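You operate a simulated robot arm through the tools that you are given. There is no shell and no other tool.

You run a simulated robot arm. Do the job below in one go: nothing can be reset, and whatever is moved stays where it is left.

Task
Warm the wax, then wax the middle of the big block's top with the round brush.
Fine: dip only once the heater shows 50C or more; end with the dial off, the lid on and the brush on the ledge. Set down upright: round brush. A coat counts when it lies all over at full strength: go over it till it gets no stronger.

It is judged by the outcome, as a careful person would: the job done as asked, and still so three seconds after it is handed in. It fails if anything else is knocked over, pushed out of place, dropped, spilled or broken. Lids that push on must go on centred and level and be pressed home; caps that screw on are set level and turned clockwise until they are tight.

Robot
A 6-joint arm with a two-finger gripper, fixed in place. Base frame: the origin is on the floor under the middle of its stand, x ahead of it, y to its left, z up; the work surface is at about z = 800. Lengths are in mm, angles in degrees, forces in N, time in s.
With the tool pointing down near the work surface it reaches from about 100 to 700 mm from the base axis. Its first joint turns from -66.0 to 66.0 degrees. Payload 2.45 kg.
Tool frame: the origin (TCP) lies between the finger pads and is the grasp point; the fingertips stand 30 mm ahead of it; z points along the fingers, y is the line along which they close. The gripper opens to 106 mm; its body begins 79 mm behind the TCP.
Orientation is that of the tool frame in the base frame, as a unit quaternion [x, y, z, w]. With the fingers straight down and closing along the base's y, the tool's x points along the base's -x, its y along +y and its z along -z.

Tools
- The arm moves only by the tool servo_tool. Its arguments are lists of equal length, an entry for each row: "offset": the shift along the tool's x, y, z in mm, a list of three; "dr": the turn, a rotation vector about the tool's x, y, z in degrees, a list of three; "jaw": the closure, from 0 (fully open) to 1 (shut). In form: {"offset": [[dx, dy, dz], ...], "dr": [[rx, ry, rz], ...], "jaw": [jaw, ...]}. A call has 1 to 20 rows; each row shifts and turns the commanded pose from where the row before left it, along the tool's axes as they then stand. Each row takes 0.2 s and may step no farther than 50 mm and 8.6 degrees from the row before; otherwise, or with a gripper value out of range, the whole call is refused. A pose out of reach is approached as far as the arm can. The call stops where the force on the tool passes 80 N (or 10 N more than at its start, if that is more) or the arm is blocked; 0.2 s more then pass. The fingers move at their own pace (about 153 mm/s each) and stop on an object; they squeeze with about 28 N. The grip force told is the motor's: it shows also when the fingers shut on nothing. Time passes only in rows, and 0.2 s behind the last, so rows that do not move let the fingers close. The reply holds the time, the measured pose of the TCP, the force on the tool along the base axes, the opening and the grip force, in the units named above and with some noise, with the torque about the TCP (base axes, N m) and any sound that the robot's microphone picked up.
- Cameras (640 x 400 px; columns grow to the right, rows downward): "scene" is fixed at [66.4, 418.1, 1411.4]; the picture's right is [-0.68, -0.73, 0.00], its down [-0.38, 0.35, -0.85] and it looks along [0.62, -0.58, -0.52] (base axes); focal length 328 px, centre (320, 200). "wrist" rides on the gripper at [76, -2, -106] in the tool frame; the picture's right is [0.02, 1.00, 0.00], its down [-0.78, 0.02, -0.62] and it looks along [-0.62, 0.01, 0.78] (tool axes); focal length 247 px, centre (320, 200). There is no depth. A picture from a camera that has moved, and an enlarged one, comes with that camera's place and axes in the base frame and with its lens.
- camera(camera): a new picture of that camera. It takes no simulated time.
- close_up(camera, box): a new picture of the part [left, top, right, bottom] of that camera's present view, enlarged. It takes no simulated time.
- job_done(): hands the job in; it is judged then, once.

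Places have to be worked out from the pictures, the camera data and where the tool is seen. Open the gripper and draw the arm clear of the work before you hand the job in, unless the task says otherwise.

The tools are called after ">>>" as a command line: name --argument value ..., lists and objects as JSON in quotes. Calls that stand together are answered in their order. servo_tool: Moves the arm, as the interface text tells. Its arguments: {"type":"object","properties":{"offset":{"type":"array","items":{"type":"array","items":{"type":"number"}}},"dr":{"type":"array","items":{"type":"array","items":{"type":"number"}}},"jaw":{"type":"array","items":{"type":"number"}}},"required":["offset","dr","jaw"]} The other tools are called the same way: camera (camera) takes a picture; close_up (camera, box) takes an enlarged picture of a part of a camera's view; job_done () hands the job in.

At the start:

```text
clock: 0.0
eef_pos: [390.8, 172.1, 1243.2]
tool_rot: [0.0, 1.0, 0.0, 0.001]
ft_force: [0.5, -0.6, 0.6]
ft_torque: [0.01, -0.02, -0.06]
grip_width: 106.1
finger_force: 0.1
```

scene: 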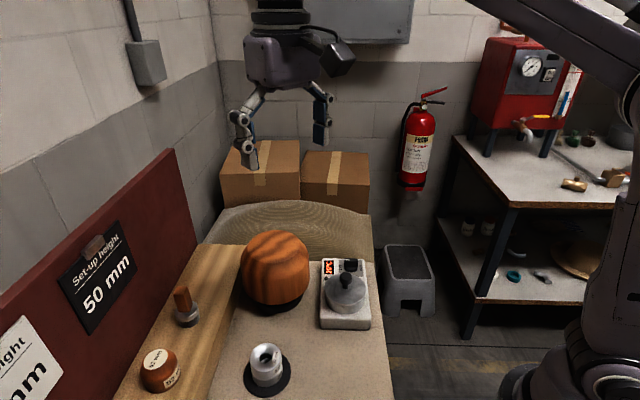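
wrist: 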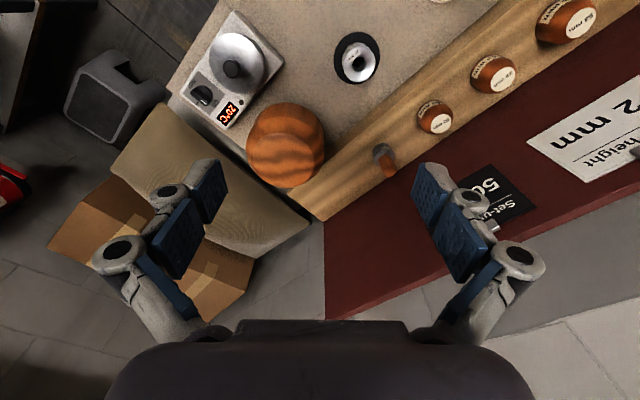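

I start by looking closely at the work area from both cameras before moving anything.

>>> close_up --camera "scene" --box '[220, 220, 400, 340]'

>>> close_up --camera "scene" --box '[110, 260, 320, 400]'

>>> close_up --camera "wrist" --box '[160, 0, 400, 160]'

>>> close_up --camera "wrist" --box '[340, 0, 640, 200]'

```text
3.33 times, centred on (310, 280) of scene
camera zoom: at [66.4, 418.1, 1411.4], right [-0.68, -0.73, 0.0], down [-0.38, 0.35, -0.85], along [0.62, -0.58, -0.52], focal length 1095 px, centre (353, -67)
```

zoom: 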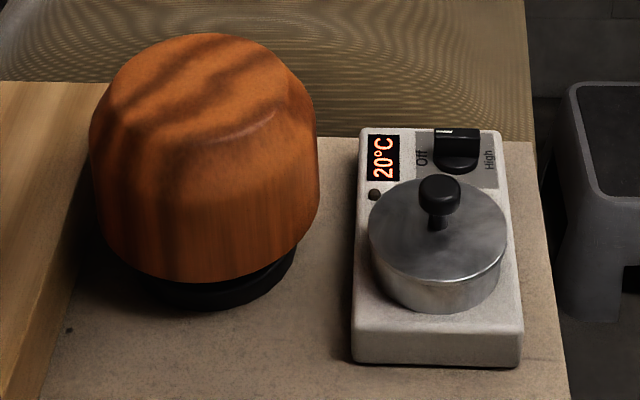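

```text
2.86 times, centred on (215, 330) of scene
camera zoom: at [66.4, 418.1, 1411.4], right [-0.68, -0.73, 0.0], down [-0.38, 0.35, -0.85], along [0.62, -0.58, -0.52], focal length 938 px, centre (620, -171)
```

zoom: 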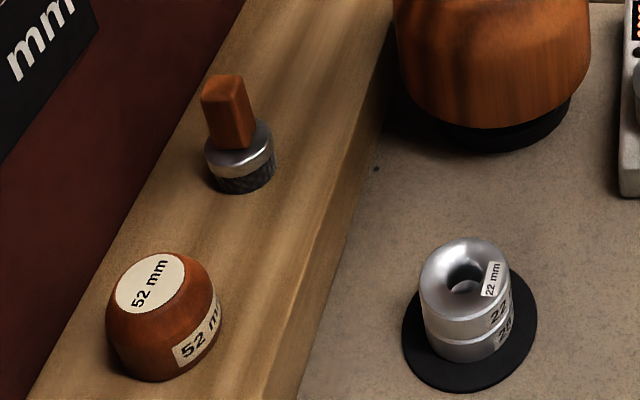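

```text
2.50 times, centred on (280, 80) of wrist
camera zoom: at [315.1, 171.6, 1349.1], right [-0.02, 1.0, 0.0], down [0.78, 0.02, 0.62], along [0.62, 0.01, -0.78], focal length 617 px, centre (420, 500)
```

zoom: 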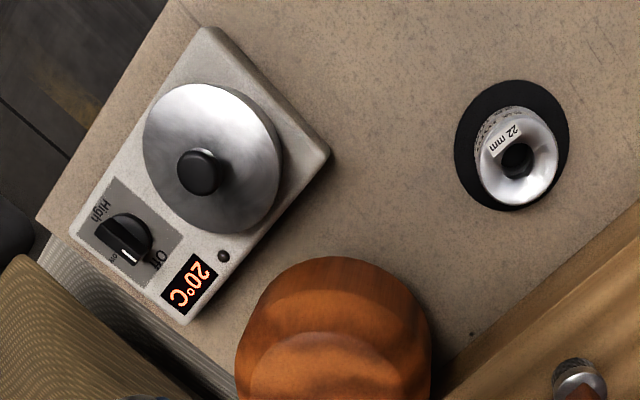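

```text
2.00 times, centred on (490, 100) of wrist
camera zoom: at [315.1, 171.6, 1349.1], right [-0.02, 1.0, 0.0], down [0.78, 0.02, 0.62], along [0.62, 0.01, -0.78], focal length 494 px, centre (-20, 400)
```

zoom: 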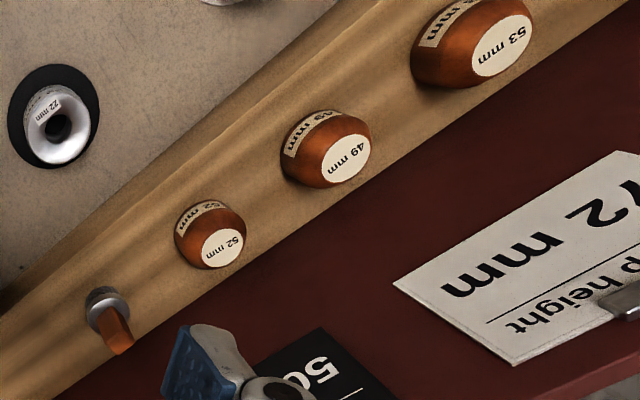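

The pot lid knob triangulates to about (396, 36, 918) and the brush's handle top to about (562, 310, 950). I move the gripper back and lower for a closer look at the heater.

>>> servo_tool --offset '[[22.7, -22.7, 27], [22.7, -22.7, 27], [22.7, -22.7, 27], [22.7, -22.7, 27], [22.7, -22.7, 27], [22.7, -22.7, 27], [0, 0, 0]]' --dr '[[0, 0, 0], [0, 0, 0], [0, 0, 0], [0, 0, 0], [0, 0, 0], [0, 0, 0], [0, 0, 0]]' --jaw '[0, 0, 0, 0, 0, 0, 0]'

>>> camera --camera "wrist"

>>> camera --camera "scene"

```text
clock: 1.6
eef_pos: [255.8, 36.6, 1079.8]
tool_rot: [-0.001, 1.0, 0.001, 0.001]
ft_force: [-0.7, 0.8, -0.2]
ft_torque: [-0.01, -0.02, -0.01]
grip_width: 106.1
finger_force: 0.2
```

```text
taken
camera wrist: at [179.3, 35.4, 1186.1], right [-0.02, 1.0, 0.0], down [0.78, 0.02, 0.62], along [0.62, 0.01, -0.78], focal length 247 px, centre (320, 200)
```

wrist: 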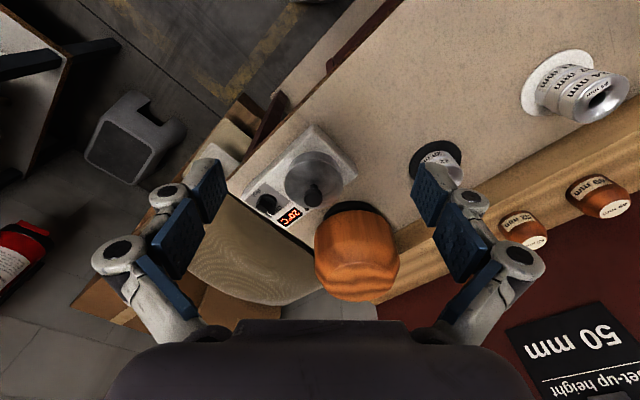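

```text
taken
```

scene: 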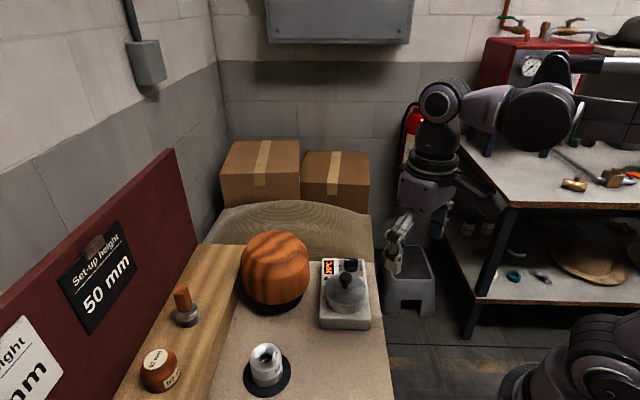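

The view is clear of the heater; I enlarge the heater and block areas.

>>> close_up --camera "wrist" --box '[230, 115, 380, 225]'

>>> close_up --camera "wrist" --box '[290, 130, 470, 310]'

>>> close_up --camera "scene" --box '[305, 245, 385, 335]'

>>> close_up --camera "scene" --box '[230, 220, 320, 320]'

```text
3.64 times, centred on (305, 170) of wrist
camera zoom: at [179.3, 35.4, 1186.1], right [-0.02, 1.0, 0.0], down [0.78, 0.02, 0.62], along [0.62, 0.01, -0.78], focal length 898 px, centre (374, 309)
```

zoom: 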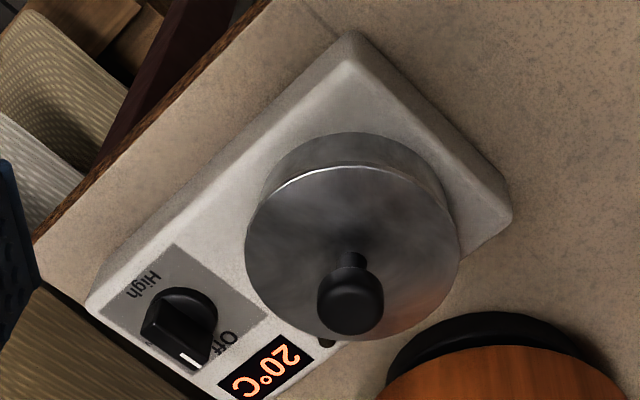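

```text
2.22 times, centred on (380, 220) of wrist
camera zoom: at [179.3, 35.4, 1186.1], right [-0.02, 1.0, 0.0], down [0.78, 0.02, 0.62], along [0.62, 0.01, -0.78], focal length 549 px, centre (187, 156)
```

zoom: 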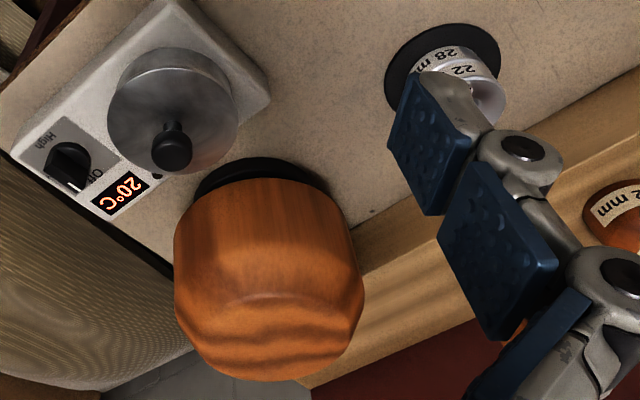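

```text
4.44 times, centred on (345, 290) of scene
camera zoom: at [66.4, 418.0, 1411.4], right [-0.68, -0.73, 0.0], down [-0.38, 0.35, -0.85], along [0.62, -0.58, -0.52], focal length 1460 px, centre (209, -200)
```

zoom: 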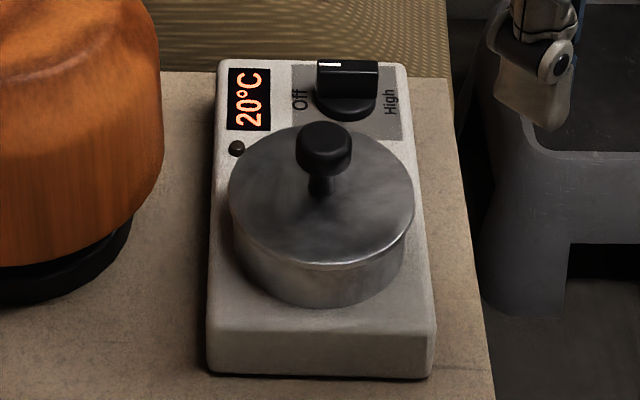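

```text
4.00 times, centred on (275, 270) of scene
camera zoom: at [66.4, 418.0, 1411.4], right [-0.68, -0.73, 0.0], down [-0.38, 0.35, -0.85], along [0.62, -0.58, -0.52], focal length 1314 px, centre (500, -80)
```

zoom: 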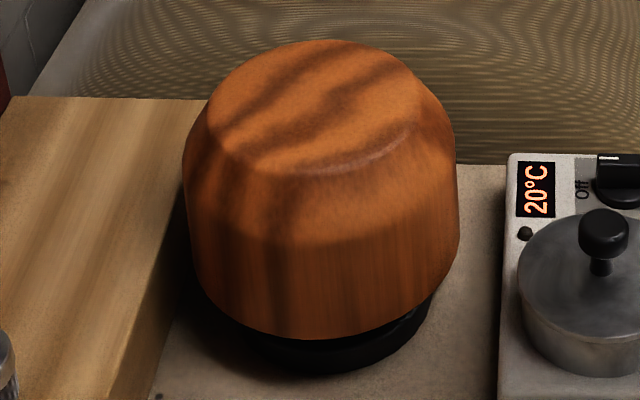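

The table top is consistent with z≈800, heater top ≈836, lid plane ≈880, dial near (452, -50). I go nearer to the dial, fingertips staying above the lid knob, to read the dial's marks.

>>> servo_tool --offset '[[-26.3, -21.7, 26], [-26.3, -21.7, 26], [-26.3, -21.7, 26], [-26.3, -21.7, 26], [0, 0, 0]]' --dr '[[0, 0, 0], [0, 0, 0], [0, 0, 0], [0, 0, 0], [0, 0, 0]]' --jaw '[0, 0, 0, 0, 0]'

>>> camera --camera "wrist"

>>> close_up --camera "wrist" --box '[220, 100, 420, 230]'

```text
clock: 2.8
eef_pos: [362.9, -50.9, 976.7]
tool_rot: [-0.001, 1.0, 0.001, 0.0]
ft_force: [0.0, -0.5, -0.7]
ft_torque: [-0.01, -0.02, -0.01]
grip_width: 105.9
finger_force: 0.1
```

```text
taken
camera wrist: at [285.4, -51.4, 1082.3], right [-0.02, 1.0, 0.0], down [0.78, 0.02, 0.62], along [0.62, 0.01, -0.78], focal length 247 px, centre (320, 200)
```

wrist: 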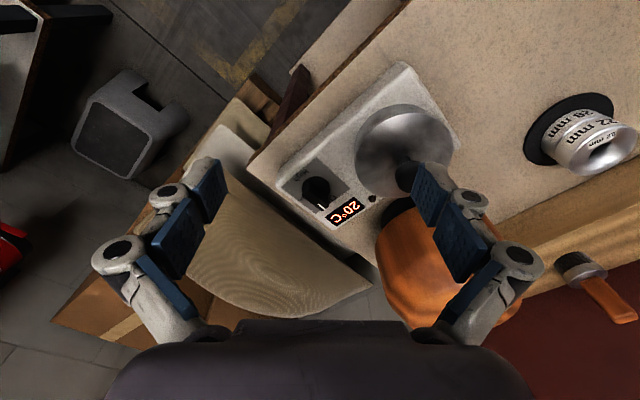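

```text
3.08 times, centred on (320, 165) of wrist
camera zoom: at [285.4, -51.4, 1082.3], right [-0.02, 1.0, 0.0], down [0.78, 0.02, 0.62], along [0.62, 0.01, -0.78], focal length 760 px, centre (320, 308)
```

zoom: 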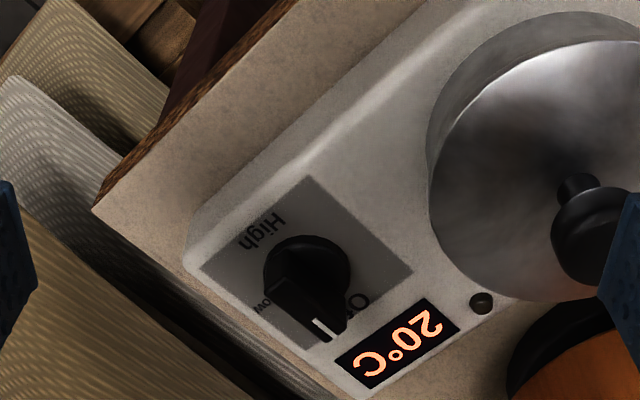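

The dial points at Off; Low is a quarter turn and High about half a turn clockwise from it. I turn the gripper 45° so that the fingers will close across the pointer bar and move above the dial at about (453, -51).

>>> servo_tool --offset '[[0, 0, 0], [0, 0, 0], [0, 0, 0], [0, 0, 0], [0, 0, 0], [0, 0, 0], [-32, -32, 0], [-32, -32, 0], [0, 0, 0]]' --dr '[[0, 0, -7.5], [0, 0, -7.5], [0, 0, -7.5], [0, 0, -7.5], [0, 0, -7.5], [0, 0, -7.5], [0, 0, 0], [0, 0, 0], [0, 0, 0]]' --jaw '[0, 0, 0, 0, 0, 0, 0, 0, 0]'

>>> camera --camera "wrist"

>>> camera --camera "scene"

```text
clock: 4.8
eef_pos: [452.1, -50.1, 976.3]
tool_rot: [-0.382, 0.924, 0.0, 0.001]
ft_force: [0.0, 0.1, -0.2]
ft_torque: [-0.01, -0.03, -0.01]
grip_width: 105.9
finger_force: 0.1
```

```text
taken
camera wrist: at [399.0, -103.4, 1082.2], right [-0.72, 0.69, 0.0], down [0.54, 0.57, 0.62], along [0.43, 0.45, -0.78], focal length 247 px, centre (320, 200)
```

wrist: 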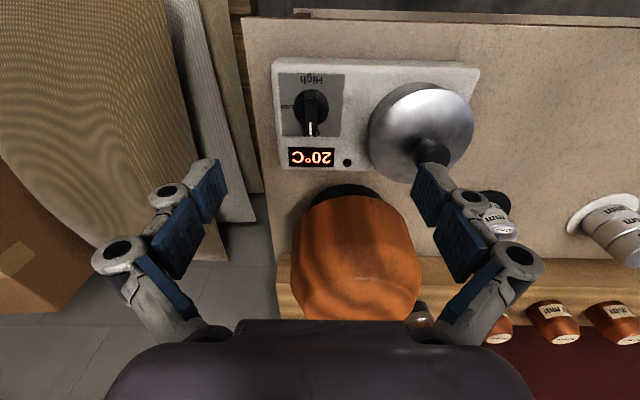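

```text
taken
```

scene: 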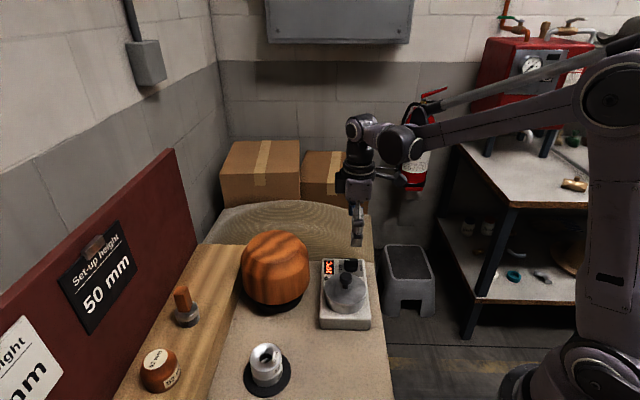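

The gripper is now square to the heater; I enlarge the dial view to refine its centre.

>>> close_up --camera "wrist" --box '[265, 50, 485, 190]'

>>> close_up --camera "scene" --box '[310, 200, 400, 330]'

```text
2.86 times, centred on (375, 120) of wrist
camera zoom: at [399.0, -103.4, 1082.2], right [-0.72, 0.69, 0.0], down [0.54, 0.57, 0.62], along [0.43, 0.45, -0.78], focal length 706 px, centre (163, 429)
```

zoom: 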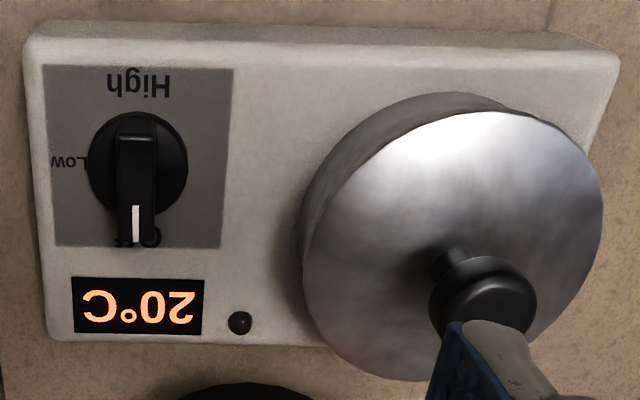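

```text
3.08 times, centred on (355, 265) of scene
camera zoom: at [66.4, 418.1, 1411.4], right [-0.68, -0.73, 0.0], down [-0.38, 0.35, -0.85], along [0.62, -0.58, -0.52], focal length 1010 px, centre (212, 0)
```

zoom: 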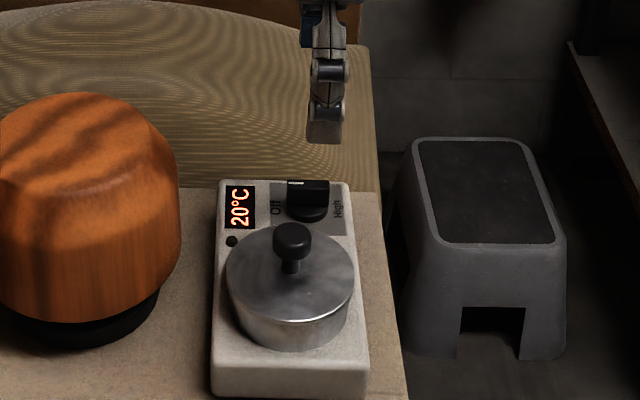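

The column offset shows the dial about 8–9 mm to the -y tool side. I narrow the jaw to about 40 mm, shift over and come down part way to check alignment.

>>> servo_tool --offset '[[0, -8.6, 0], [0, 0, 0], [0, 0, 25], [0, 0, 25], [0, 0, 0]]' --dr '[[0, 0, 0], [0, 0, 0], [0, 0, 0], [0, 0, 0], [0, 0, 0]]' --jaw '[0.62, 0.62, 0.62, 0.62, 0.62]'

>>> camera --camera "wrist"

>>> close_up --camera "wrist" --box '[240, 60, 400, 200]'

>>> close_up --camera "scene" --box '[310, 200, 400, 330]'

```text
clock: 6.0
eef_pos: [457.4, -57.0, 925.8]
tool_rot: [-0.383, 0.924, 0.001, 0.001]
ft_force: [0.0, -0.5, -1.0]
ft_torque: [-0.01, 0.02, 0.0]
grip_width: 40.3
finger_force: 0.0
```

```text
taken
camera wrist: at [404.7, -110.3, 1032.3], right [-0.72, 0.69, 0.0], down [0.54, 0.56, 0.62], along [0.43, 0.45, -0.78], focal length 247 px, centre (320, 200)
```

wrist: 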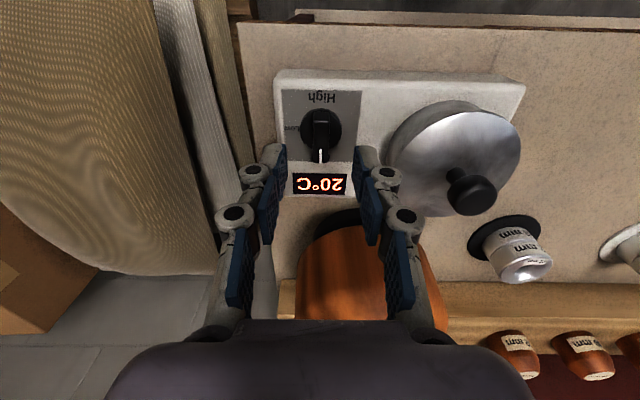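

```text
2.86 times, centred on (320, 130) of wrist
camera zoom: at [404.7, -110.3, 1032.3], right [-0.72, 0.69, 0.0], down [0.54, 0.56, 0.62], along [0.43, 0.45, -0.78], focal length 706 px, centre (320, 400)
```

zoom: 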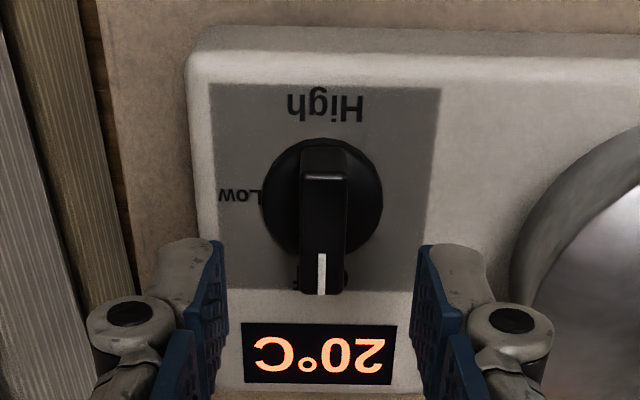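

```text
3.08 times, centred on (355, 265) of scene
camera zoom: at [66.4, 418.1, 1411.4], right [-0.68, -0.73, 0.0], down [-0.38, 0.35, -0.85], along [0.62, -0.58, -0.52], focal length 1010 px, centre (212, 0)
```

zoom: 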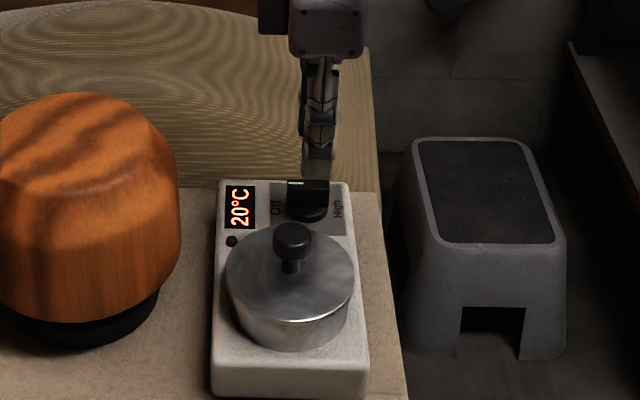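

The fingers straddle the bar symmetrically, and the bar top works out at about z=871. I lower the tips to about z=855 and close on the bar.

>>> servo_tool --offset '[[0, 0, 20], [0, 0, 20], [0, 0, 0], [0, 0, 0], [0, 0, 0]]' --dr '[[0, 0, 0], [0, 0, 0], [0, 0, 0], [0, 0, 0], [0, 0, 0]]' --jaw '[0.62, 0.62, 0.62, 1, 1]'

>>> camera --camera "wrist"

>>> close_up --camera "scene" --box '[310, 200, 400, 330]'

```text
clock: 7.2
eef_pos: [457.8, -56.4, 886.1]
tool_rot: [-0.383, 0.924, 0.001, 0.001]
ft_force: [-7.7, 5.5, -3.9]
ft_torque: [0.3, 0.01, 0.02]
grip_width: 11.8
finger_force: 38.7
```

```text
taken
camera wrist: at [404.2, -110.4, 992.8], right [-0.72, 0.69, 0.0], down [0.54, 0.56, 0.62], along [0.43, 0.45, -0.78], focal length 247 px, centre (320, 200)
```

wrist: 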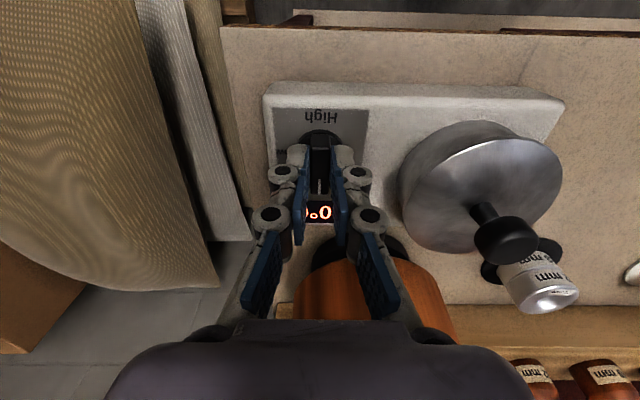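

```text
3.08 times, centred on (355, 265) of scene
camera zoom: at [66.3, 418.2, 1411.3], right [-0.68, -0.73, 0.0], down [-0.38, 0.35, -0.85], along [0.62, -0.58, -0.52], focal length 1010 px, centre (212, 0)
```

zoom: 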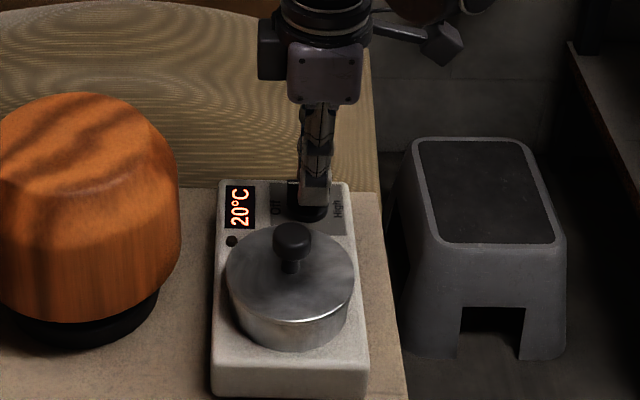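

The bar is held at 11.8 mm with a slight side load, so I ease 0.5 mm toward it and turn clockwise 40° to see how it responds.

>>> servo_tool --offset '[[0, 0.6, 0], [0, 0, 0], [0, 0, 0], [0, 0, 0], [0, 0, 0], [0, 0, 0], [0, 0, 0]]' --dr '[[0, 0, 0], [0, 0, 8], [0, 0, 8], [0, 0, 8], [0, 0, 8], [0, 0, 8], [0, 0, 0]]' --jaw '[1, 1, 1, 1, 1, 1, 1]'

>>> close_up --camera "scene" --box '[310, 200, 400, 330]'

```text
clock: 8.8
eef_pos: [455.8, -54.3, 886.7]
tool_rot: [-0.044, 0.999, 0.002, -0.001]
ft_force: [-18.1, 19.3, -7.1]
ft_torque: [0.42, -0.33, 0.08]
grip_width: 11.7
finger_force: 39.2
```

```text
3.08 times, centred on (355, 265) of scene
camera zoom: at [66.0, 418.5, 1411.2], right [-0.68, -0.73, 0.0], down [-0.38, 0.35, -0.85], along [0.62, -0.58, -0.52], focal length 1010 px, centre (212, 0)
```

zoom: 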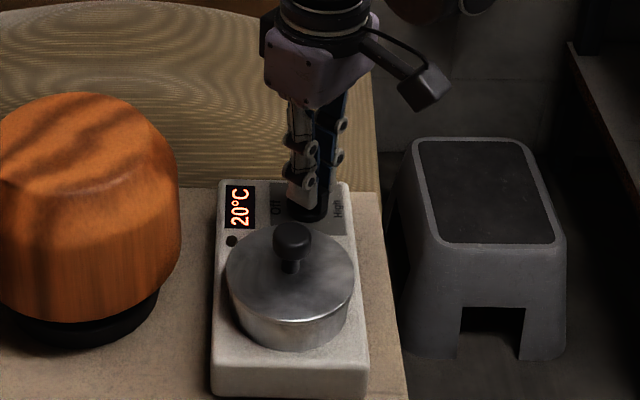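

The dial turns, but the side load grew to about 26 N, meaning the dial axis lies some 2 mm toward (-x, +y). I correct for that and turn another 40°.

>>> servo_tool --offset '[[1.5, 1.9, 0], [0, 0, 0], [0, 0, 0], [0, 0, 0], [0, 0, 0], [0, 0, 0], [0, 0, 0]]' --dr '[[0, 0, 0], [0, 0, 8], [0, 0, 8], [0, 0, 8], [0, 0, 8], [0, 0, 8], [0, 0, 0]]' --jaw '[1, 1, 1, 1, 1, 1, 1]'

>>> close_up --camera "scene" --box '[310, 200, 400, 330]'

```text
clock: 10.4
eef_pos: [456.3, -52.0, 886.2]
tool_rot: [0.301, 0.954, 0.004, 0.001]
ft_force: [3.3, 22.9, -9.5]
ft_torque: [-0.07, -0.95, 0.07]
grip_width: 11.7
finger_force: 38.5
```

```text
3.08 times, centred on (355, 265) of scene
camera zoom: at [66.6, 418.6, 1411.2], right [-0.68, -0.73, 0.0], down [-0.38, 0.35, -0.85], along [0.62, -0.58, -0.52], focal length 1010 px, centre (212, 0)
```

zoom: 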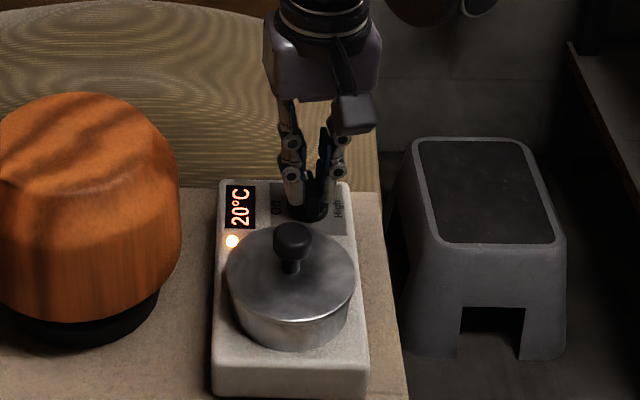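

The heating lamp lit up. I compensate the side load again and continue clockwise toward High.

>>> servo_tool --offset '[[1.0, 2.0, 0], [0, 0, 0], [0, 0, 0], [0, 0, 0], [0, 0, 0], [0, 0, 0], [0, 0, 0]]' --dr '[[0, 0, 0], [0, 0, 8], [0, 0, 8], [0, 0, 8], [0, 0, 8], [0, 0, 8], [0, 0, 0]]' --jaw '[1, 1, 1, 1, 1, 1, 1]'

>>> close_up --camera "scene" --box '[310, 200, 400, 330]'

```text
clock: 12.0
eef_pos: [458.0, -50.4, 886.7]
tool_rot: [0.609, 0.793, 0.004, 0.002]
ft_force: [21.9, 17.8, 10.3]
ft_torque: [-0.39, -0.76, 0.04]
grip_width: 11.7
finger_force: 38.4
```

```text
3.08 times, centred on (355, 265) of scene
camera zoom: at [66.8, 418.5, 1411.2], right [-0.68, -0.73, 0.0], down [-0.38, 0.35, -0.85], along [0.62, -0.58, -0.52], focal length 1010 px, centre (212, 0)
```

zoom: 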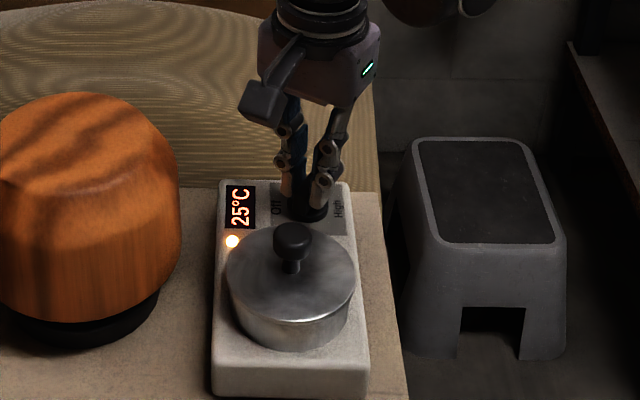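

It already shows 25 °C. The grip points fit a circle about a dial axis near (460, -54) with my grip 4 mm off it, so I follow that arc while turning on.

>>> servo_tool --offset '[[1.3, 2.6, 0], [0.05, 0.74, 0], [0.05, 0.74, 0], [0.05, 0.74, 0], [0.05, 0.74, 0], [0.05, 0.74, 0], [0, 0, 0]]' --dr '[[0, 0, 0], [0, 0, 8], [0, 0, 8], [0, 0, 8], [0, 0, 8], [0, 0, 8], [0, 0, 0]]' --jaw '[1, 1, 1, 1, 1, 1, 1]'

>>> close_up --camera "scene" --box '[310, 200, 400, 330]'

```text
clock: 13.6
eef_pos: [459.9, -50.6, 886.3]
tool_rot: [0.844, 0.536, 0.0, 0.0]
ft_force: [0.7, -2.0, 3.8]
ft_torque: [0.43, -0.29, 0.02]
grip_width: 11.7
finger_force: 38.6
```

```text
3.08 times, centred on (355, 265) of scene
camera zoom: at [66.3, 418.0, 1411.4], right [-0.68, -0.73, 0.0], down [-0.38, 0.35, -0.85], along [0.62, -0.58, -0.52], focal length 1010 px, centre (212, 0)
```

zoom: 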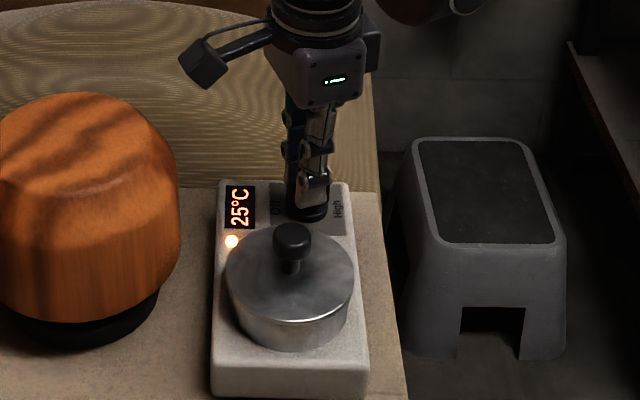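

The load is nearly zero now at 160° of turn. I go the remaining 20° to bring the mark to High.

>>> servo_tool --offset '[[0, 0.46, 0], [0, 0.46, 0], [0, 0.46, 0], [0, 0, 0]]' --dr '[[0, 0, 6.7], [0, 0, 6.7], [0, 0, 6.6], [0, 0, 0]]' --jaw '[1, 1, 1, 1]'

>>> close_up --camera "scene" --box '[310, 200, 400, 330]'

```text
clock: 14.6
eef_pos: [462.4, -50.7, 887.1]
tool_rot: [0.924, 0.382, -0.002, 0.0]
ft_force: [-12.0, -7.5, 2.0]
ft_torque: [-0.29, 0.39, 0.05]
grip_width: 11.7
finger_force: 38.6
```

```text
3.08 times, centred on (355, 265) of scene
camera zoom: at [66.1, 417.9, 1411.4], right [-0.68, -0.73, 0.0], down [-0.38, 0.36, -0.85], along [0.62, -0.58, -0.52], focal length 1010 px, centre (212, 0)
```

zoom: 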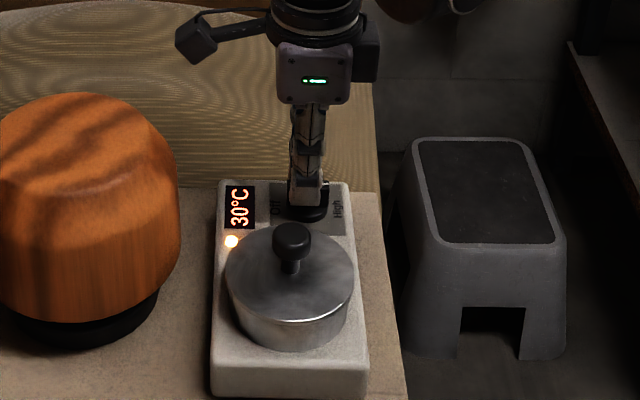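

The dial stands at High with 30 °C showing. I open the fingers and lift straight off the dial.

>>> servo_tool --offset '[[0, 0, 0], [0, 0, 0], [0, 0, -20], [0, 0, -40], [0, 0, -40], [0, 0, -40], [0, 0, 0]]' --dr '[[0, 0, 0], [0, 0, 0], [0, 0, 0], [0, 0, 0], [0, 0, 0], [0, 0, 0], [0, 0, 0]]' --jaw '[0.7, 0.7, 0.7, 0.6, 0.6, 0.6, 0.6]'

>>> close_up --camera "scene" --box '[310, 240, 400, 330]'

>>> camera --camera "wrist"

```text
clock: 16.2
eef_pos: [463.8, -49.7, 1026.9]
tool_rot: [0.924, 0.382, 0.0, -0.001]
ft_force: [0.5, 0.0, 0.5]
ft_torque: [-0.01, -0.01, -0.01]
grip_width: 42.5
finger_force: 0.2
```

```text
4.44 times, centred on (355, 285) of scene
camera zoom: at [66.4, 418.1, 1411.4], right [-0.68, -0.73, 0.0], down [-0.38, 0.35, -0.85], along [0.62, -0.58, -0.52], focal length 1460 px, centre (164, -178)
```

zoom: 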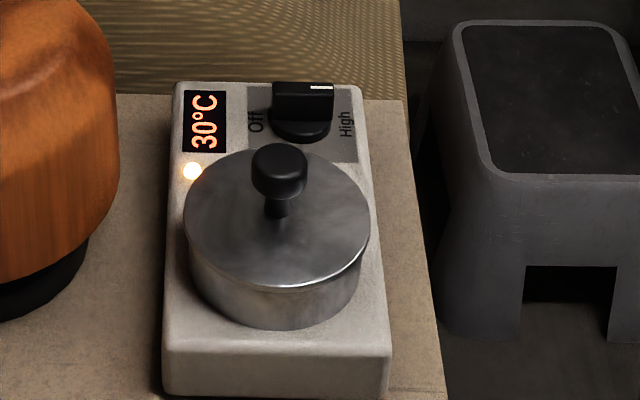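

```text
taken
camera wrist: at [516.0, 5.7, 1134.1], right [0.72, -0.69, 0.0], down [-0.54, -0.57, 0.62], along [-0.43, -0.45, -0.78], focal length 247 px, centre (320, 200)
```

wrist: 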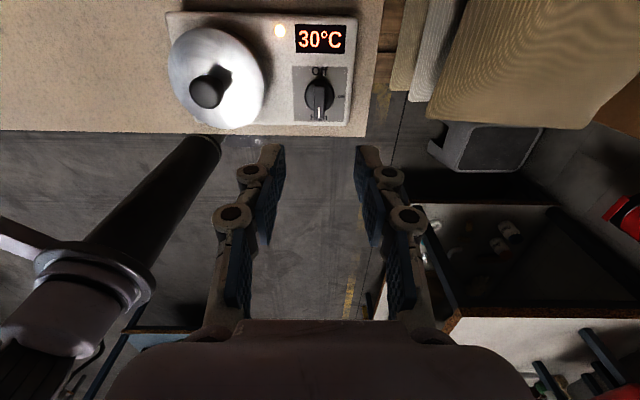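

The mark clearly points at High and the heater has not shifted. I turn the wrist back 90° and move over the pot lid.

>>> servo_tool --offset '[[0, 0, 0], [0, 0, 0], [0, 0, 0], [0, 0, 0], [0, 0, 0], [0, 0, 0], [0, 0, 0], [0, 0, 0], [0, 0, 0], [0, 0, 0], [0, 0, 0], [35.2, 4.2, 9], [35.2, 4.2, 9], [35.2, 4.2, 9], [0, 0, 0]]' --dr '[[0, 0, -8.2], [0, 0, -8.2], [0, 0, -8.2], [0, 0, -8.2], [0, 0, -8.2], [0, 0, -8.2], [0, 0, -8.2], [0, 0, -8.2], [0, 0, -8.2], [0, 0, -8.2], [0, 0, -8.0], [0, 0, 0], [0, 0, 0], [0, 0, 0], [0, 0, 0]]' --jaw '[0.5, 0.5, 0.5, 0.5, 0.5, 0.5, 0.5, 0.5, 0.5, 0.5, 0.5, 0.5, 0.5, 0.5, 0.5]'

>>> camera --camera "wrist"

>>> close_up --camera "scene" --box '[290, 200, 400, 330]'

```text
clock: 19.4
eef_pos: [396.3, 33.8, 998.7]
tool_rot: [0.382, 0.924, 0.001, 0.001]
ft_force: [0.1, -0.6, 1.4]
ft_torque: [-0.05, 0.01, 0.02]
grip_width: 53.2
finger_force: 0.0
```

```text
taken
camera wrist: at [341.0, 86.8, 1104.8], right [0.69, 0.72, 0.0], down [0.56, -0.54, 0.62], along [0.45, -0.43, -0.78], focal length 247 px, centre (320, 200)
```

wrist: 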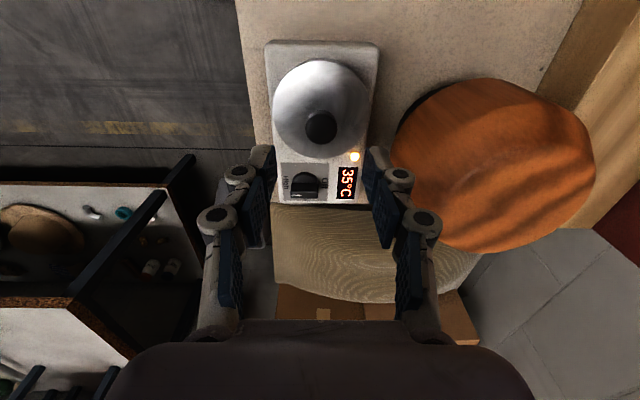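

```text
3.08 times, centred on (345, 265) of scene
camera zoom: at [66.4, 418.1, 1411.4], right [-0.68, -0.73, 0.0], down [-0.38, 0.35, -0.85], along [0.62, -0.58, -0.52], focal length 1010 px, centre (243, 0)
```

zoom: 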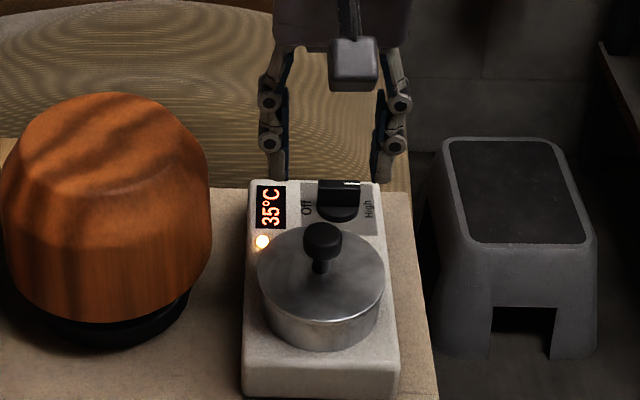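

The lid knob is nearly right below the gripper. I enlarge to see the knob and lid precisely.

>>> close_up --camera "wrist" --box '[250, 30, 400, 210]'

>>> close_up --camera "wrist" --box '[380, 50, 640, 270]'

```text
2.22 times, centred on (325, 120) of wrist
camera zoom: at [341.0, 86.8, 1104.8], right [0.69, 0.72, 0.0], down [0.56, -0.54, 0.62], along [0.45, -0.43, -0.78], focal length 549 px, centre (309, 378)
```

zoom: 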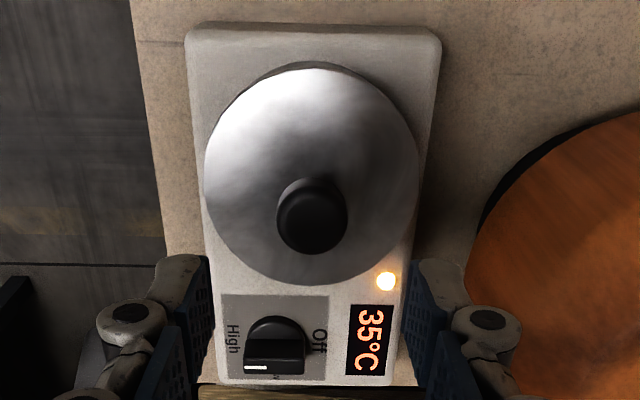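

```text
1.82 times, centred on (510, 160) of wrist
camera zoom: at [341.0, 86.8, 1104.8], right [0.69, 0.72, 0.0], down [0.56, -0.54, 0.62], along [0.45, -0.43, -0.78], focal length 449 px, centre (-26, 273)
```

zoom: 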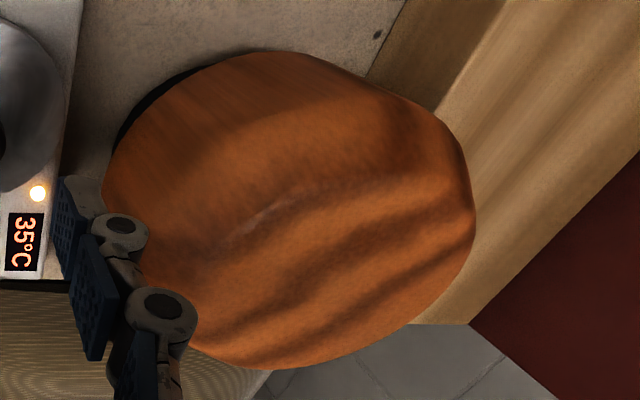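

Combining the views, the knob top is at about (400, 30, 910) and the lid plane at about 874, so I must shift about 6 mm along tool -x. I do that, descend part way and check again.

>>> servo_tool --offset '[[-6, 0, 0], [0, 0, 22], [0, 0, 22], [0, 0, 0]]' --dr '[[0, 0, 0], [0, 0, 0], [0, 0, 0], [0, 0, 0]]' --jaw '[0.5, 0.5, 0.5, 0.5]'

>>> camera --camera "wrist"

>>> close_up --camera "scene" --box '[290, 200, 400, 330]'

```text
clock: 20.4
eef_pos: [401.8, 27.7, 955.5]
tool_rot: [0.382, 0.924, 0.0, 0.0]
ft_force: [0.2, -0.1, -0.5]
ft_torque: [0.01, 0.02, 0.02]
grip_width: 52.9
finger_force: 0.0
```

```text
taken
camera wrist: at [346.2, 82.0, 1061.7], right [0.69, 0.72, 0.0], down [0.56, -0.54, 0.62], along [0.45, -0.43, -0.78], focal length 247 px, centre (320, 200)
```

wrist: 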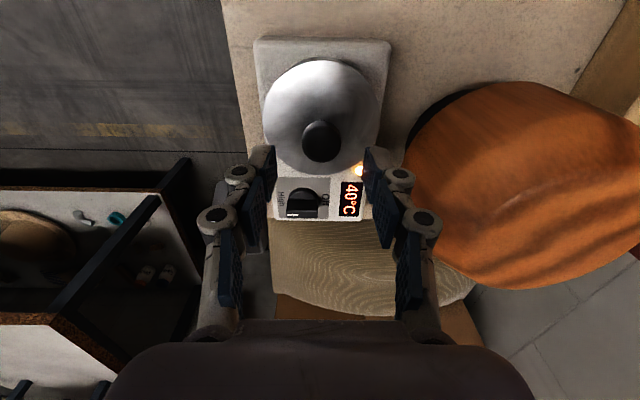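

```text
3.08 times, centred on (345, 265) of scene
camera zoom: at [66.4, 418.1, 1411.4], right [-0.68, -0.73, 0.0], down [-0.38, 0.35, -0.85], along [0.62, -0.58, -0.52], focal length 1010 px, centre (243, 0)
```

zoom: 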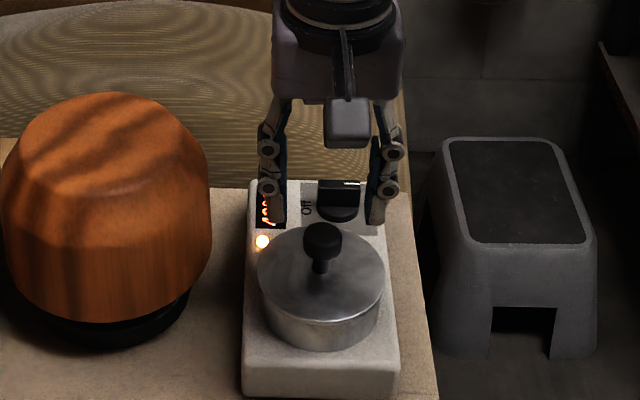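

It shows 40 °C and the knob sits centred under the fingers. I lower the tips to about z=888 around the cap and close.

>>> servo_tool --offset '[[0, 0, 19], [0, 0, 18.5], [0, 0, 0], [0, 0, 0], [0, 0, 0], [0, 0, 0]]' --dr '[[0, 0, 0], [0, 0, 0], [0, 0, 0], [0, 0, 0], [0, 0, 0], [0, 0, 0]]' --jaw '[0.5, 0.5, 0.5, 1, 1, 1]'

>>> camera --camera "wrist"

>>> close_up --camera "scene" --box '[290, 220, 400, 330]'

```text
clock: 21.8
eef_pos: [402.5, 28.0, 917.8]
tool_rot: [0.383, 0.924, 0.001, 0.0]
ft_force: [0.4, -0.4, 0.4]
ft_torque: [-0.01, 0.01, 0.0]
grip_width: 25.1
finger_force: 28.2
```

```text
taken
camera wrist: at [346.0, 82.5, 1024.5], right [0.69, 0.72, 0.0], down [0.56, -0.54, 0.62], along [0.45, -0.43, -0.78], focal length 247 px, centre (320, 200)
```

wrist: 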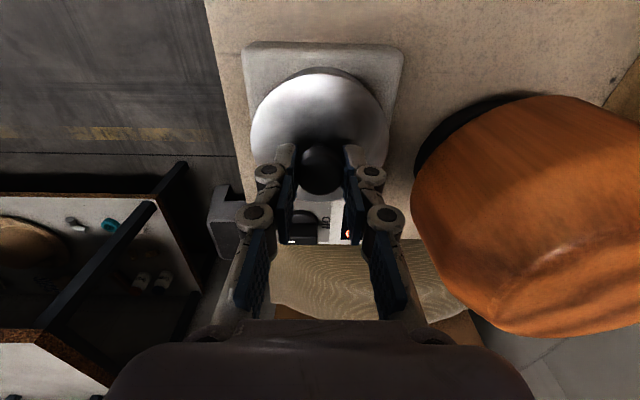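

```text
3.64 times, centred on (345, 275) of scene
camera zoom: at [66.4, 418.1, 1411.4], right [-0.68, -0.73, 0.0], down [-0.38, 0.35, -0.85], along [0.62, -0.58, -0.52], focal length 1194 px, centre (229, -73)
```

zoom: 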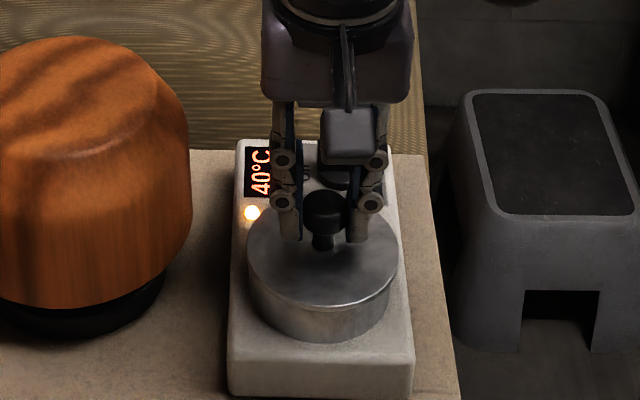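

The cap is held at 25 mm opening. I lift gently a few millimetres to see whether the lid comes freely.

>>> servo_tool --offset '[[0, 0, -4], [0, 0, -6], [0, 0, -10], [0, 0, 0]]' --dr '[[0, 0, 0], [0, 0, 0], [0, 0, 0], [0, 0, 0]]' --jaw '[1, 1, 1, 1]'

>>> close_up --camera "scene" --box '[290, 220, 400, 330]'

```text
clock: 22.8
eef_pos: [401.8, 27.6, 937.6]
tool_rot: [0.383, 0.924, 0.001, 0.001]
ft_force: [0.8, 0.1, 0.0]
ft_torque: [0.0, -0.04, -0.02]
grip_width: 21.8
finger_force: 27.6
```

```text
3.64 times, centred on (345, 275) of scene
camera zoom: at [66.4, 418.1, 1411.4], right [-0.68, -0.73, 0.0], down [-0.38, 0.35, -0.85], along [0.62, -0.58, -0.52], focal length 1194 px, centre (229, -73)
```

zoom: 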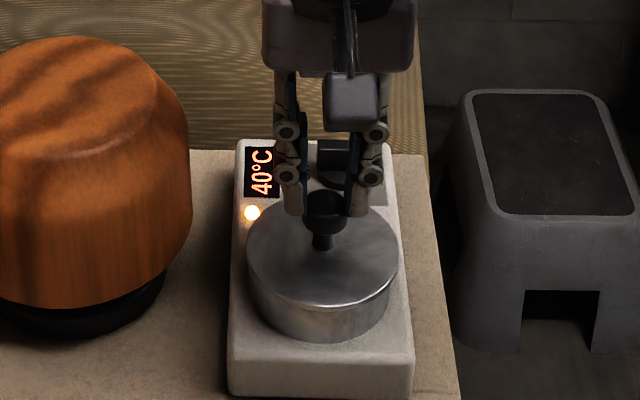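

The fingers slid up the cap (opening 21.8 mm) and the lid stayed put, so my hold was too high on the cap. I open and look closely before going lower.

>>> servo_tool --offset '[[0, 0, 0], [0, 0, 0]]' --dr '[[0, 0, 0], [0, 0, 0]]' --jaw '[0.5, 0.5]'

>>> close_up --camera "wrist" --box '[230, 40, 410, 220]'

>>> close_up --camera "scene" --box '[320, 250, 375, 310]'

```text
clock: 23.4
eef_pos: [402.0, 28.4, 939.7]
tool_rot: [0.383, 0.924, 0.001, 0.001]
ft_force: [-0.3, -0.7, 0.6]
ft_torque: [-0.02, 0.0, 0.0]
grip_width: 53.0
finger_force: 0.0
```

```text
2.22 times, centred on (320, 130) of wrist
camera zoom: at [346.0, 82.2, 1044.4], right [0.69, 0.72, 0.0], down [0.56, -0.54, 0.62], along [0.45, -0.43, -0.78], focal length 549 px, centre (320, 356)
```

zoom: 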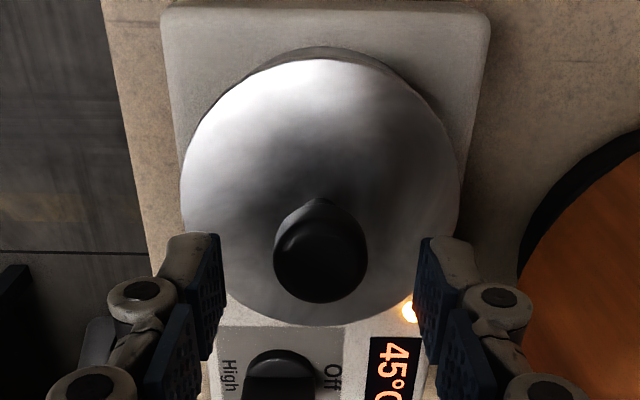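

```text
6.67 times, centred on (348, 280) of scene
camera zoom: at [66.4, 418.1, 1411.4], right [-0.68, -0.73, 0.0], down [-0.38, 0.35, -0.85], along [0.62, -0.58, -0.52], focal length 2189 px, centre (137, -333)
```

zoom: 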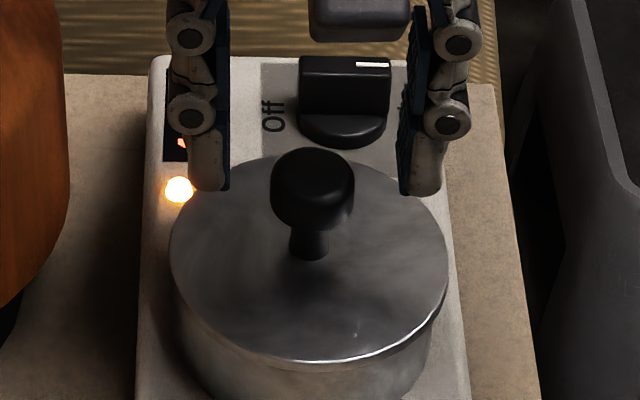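

The knob is about 3 mm toward tool +x and its cap spans roughly z=898–908. I shift, go down so the cap sits right at the grasp point (tips about 877, just above the lid), and close.

>>> servo_tool --offset '[[3, 0, 10], [0, 0, 16], [0, 0, 4], [0, 0, 2], [0, 0, 0], [0, 0, 0], [0, 0, 0], [0, 0, 0]]' --dr '[[0, 0, 0], [0, 0, 0], [0, 0, 0], [0, 0, 0], [0, 0, 0], [0, 0, 0], [0, 0, 0], [0, 0, 0]]' --jaw '[0.5, 0.5, 0.5, 0.5, 0.5, 1, 1, 1]'

>>> close_up --camera "scene" --box '[320, 240, 375, 310]'

>>> close_up --camera "wrist" --box '[230, 40, 410, 260]'

```text
clock: 25.2
eef_pos: [399.4, 30.8, 907.6]
tool_rot: [0.383, 0.924, 0.001, 0.0]
ft_force: [-0.1, 0.8, 0.4]
ft_torque: [-0.04, 0.02, 0.01]
grip_width: 24.7
finger_force: 28.3
```

```text
5.71 times, centred on (348, 275) of scene
camera zoom: at [66.4, 418.1, 1411.4], right [-0.68, -0.73, 0.0], down [-0.38, 0.35, -0.85], along [0.62, -0.58, -0.52], focal length 1877 px, centre (163, -229)
```

zoom: 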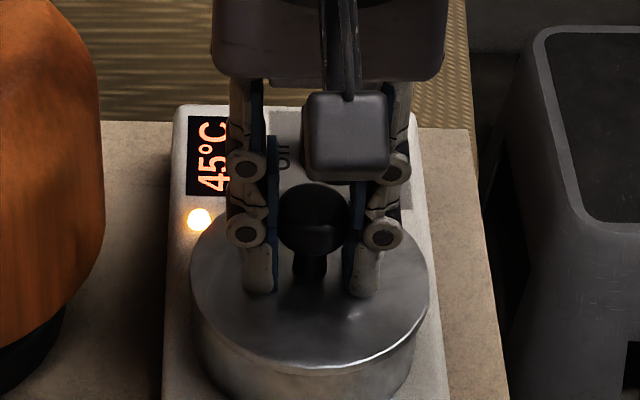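

```text
1.82 times, centred on (320, 150) of wrist
camera zoom: at [344.0, 84.8, 1012.7], right [0.69, 0.72, 0.0], down [0.56, -0.54, 0.62], along [0.45, -0.43, -0.78], focal length 449 px, centre (320, 291)
```

zoom: 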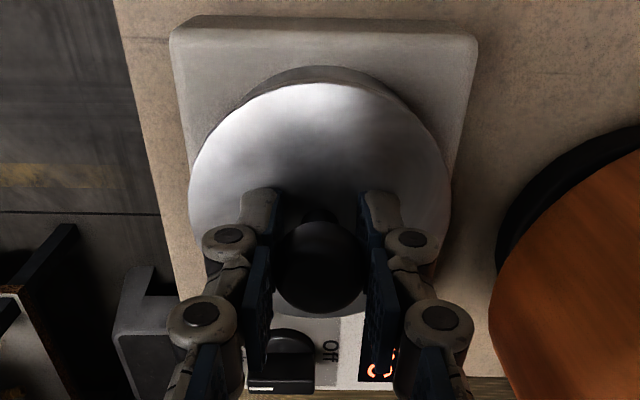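

The cap is now held squarely in the pads. I lift in small steps and read the force.

>>> servo_tool --offset '[[0, 0, -1], [0, 0, -1], [0, 0, -1]]' --dr '[[0, 0, 0], [0, 0, 0], [0, 0, 0]]' --jaw '[1, 1, 1]'

```text
clock: 26.0
eef_pos: [399.7, 30.1, 909.0]
tool_rot: [0.383, 0.924, 0.001, 0.0]
ft_force: [0.1, 0.5, -0.3]
ft_torque: [-0.01, 0.01, 0.01]
grip_width: 24.3
finger_force: 28.2
```

There is no load yet; I lift a bit more and look whether the lid follows.

>>> servo_tool --offset '[[0, 0, -2], [0, 0, -2], [0, 0, -2], [0, 0, 0]]' --dr '[[0, 0, 0], [0, 0, 0], [0, 0, 0], [0, 0, 0]]' --jaw '[1, 1, 1, 1]'

>>> close_up --camera "scene" --box '[320, 240, 375, 310]'

>>> close_up --camera "wrist" --box '[230, 40, 410, 260]'

```text
clock: 27.0
eef_pos: [399.4, 29.9, 916.3]
tool_rot: [0.383, 0.924, 0.001, 0.0]
ft_force: [0.5, 0.3, -0.2]
ft_torque: [0.04, 0.01, 0.01]
grip_width: 24.6
finger_force: 28.3
```

```text
5.71 times, centred on (348, 275) of scene
camera zoom: at [66.4, 418.1, 1411.4], right [-0.68, -0.73, 0.0], down [-0.38, 0.35, -0.85], along [0.62, -0.58, -0.52], focal length 1877 px, centre (163, -229)
```

zoom: 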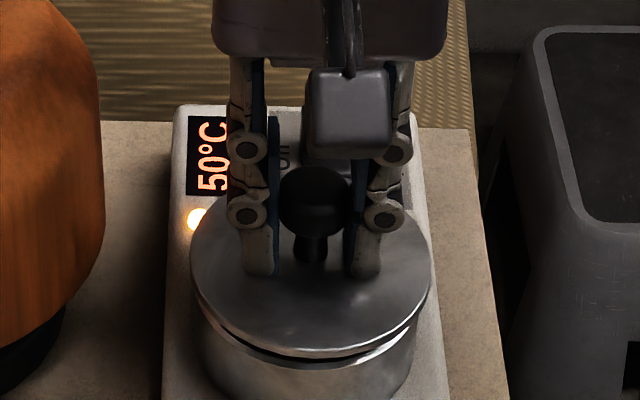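

```text
1.82 times, centred on (320, 150) of wrist
camera zoom: at [344.0, 84.7, 1021.7], right [0.69, 0.72, 0.0], down [0.56, -0.54, 0.62], along [0.45, -0.43, -0.78], focal length 449 px, centre (320, 291)
```

zoom: 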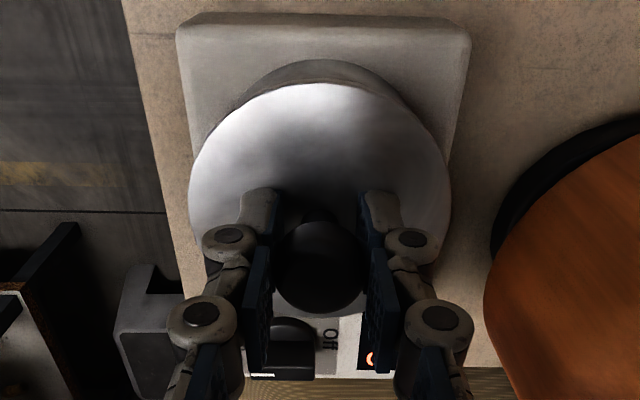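

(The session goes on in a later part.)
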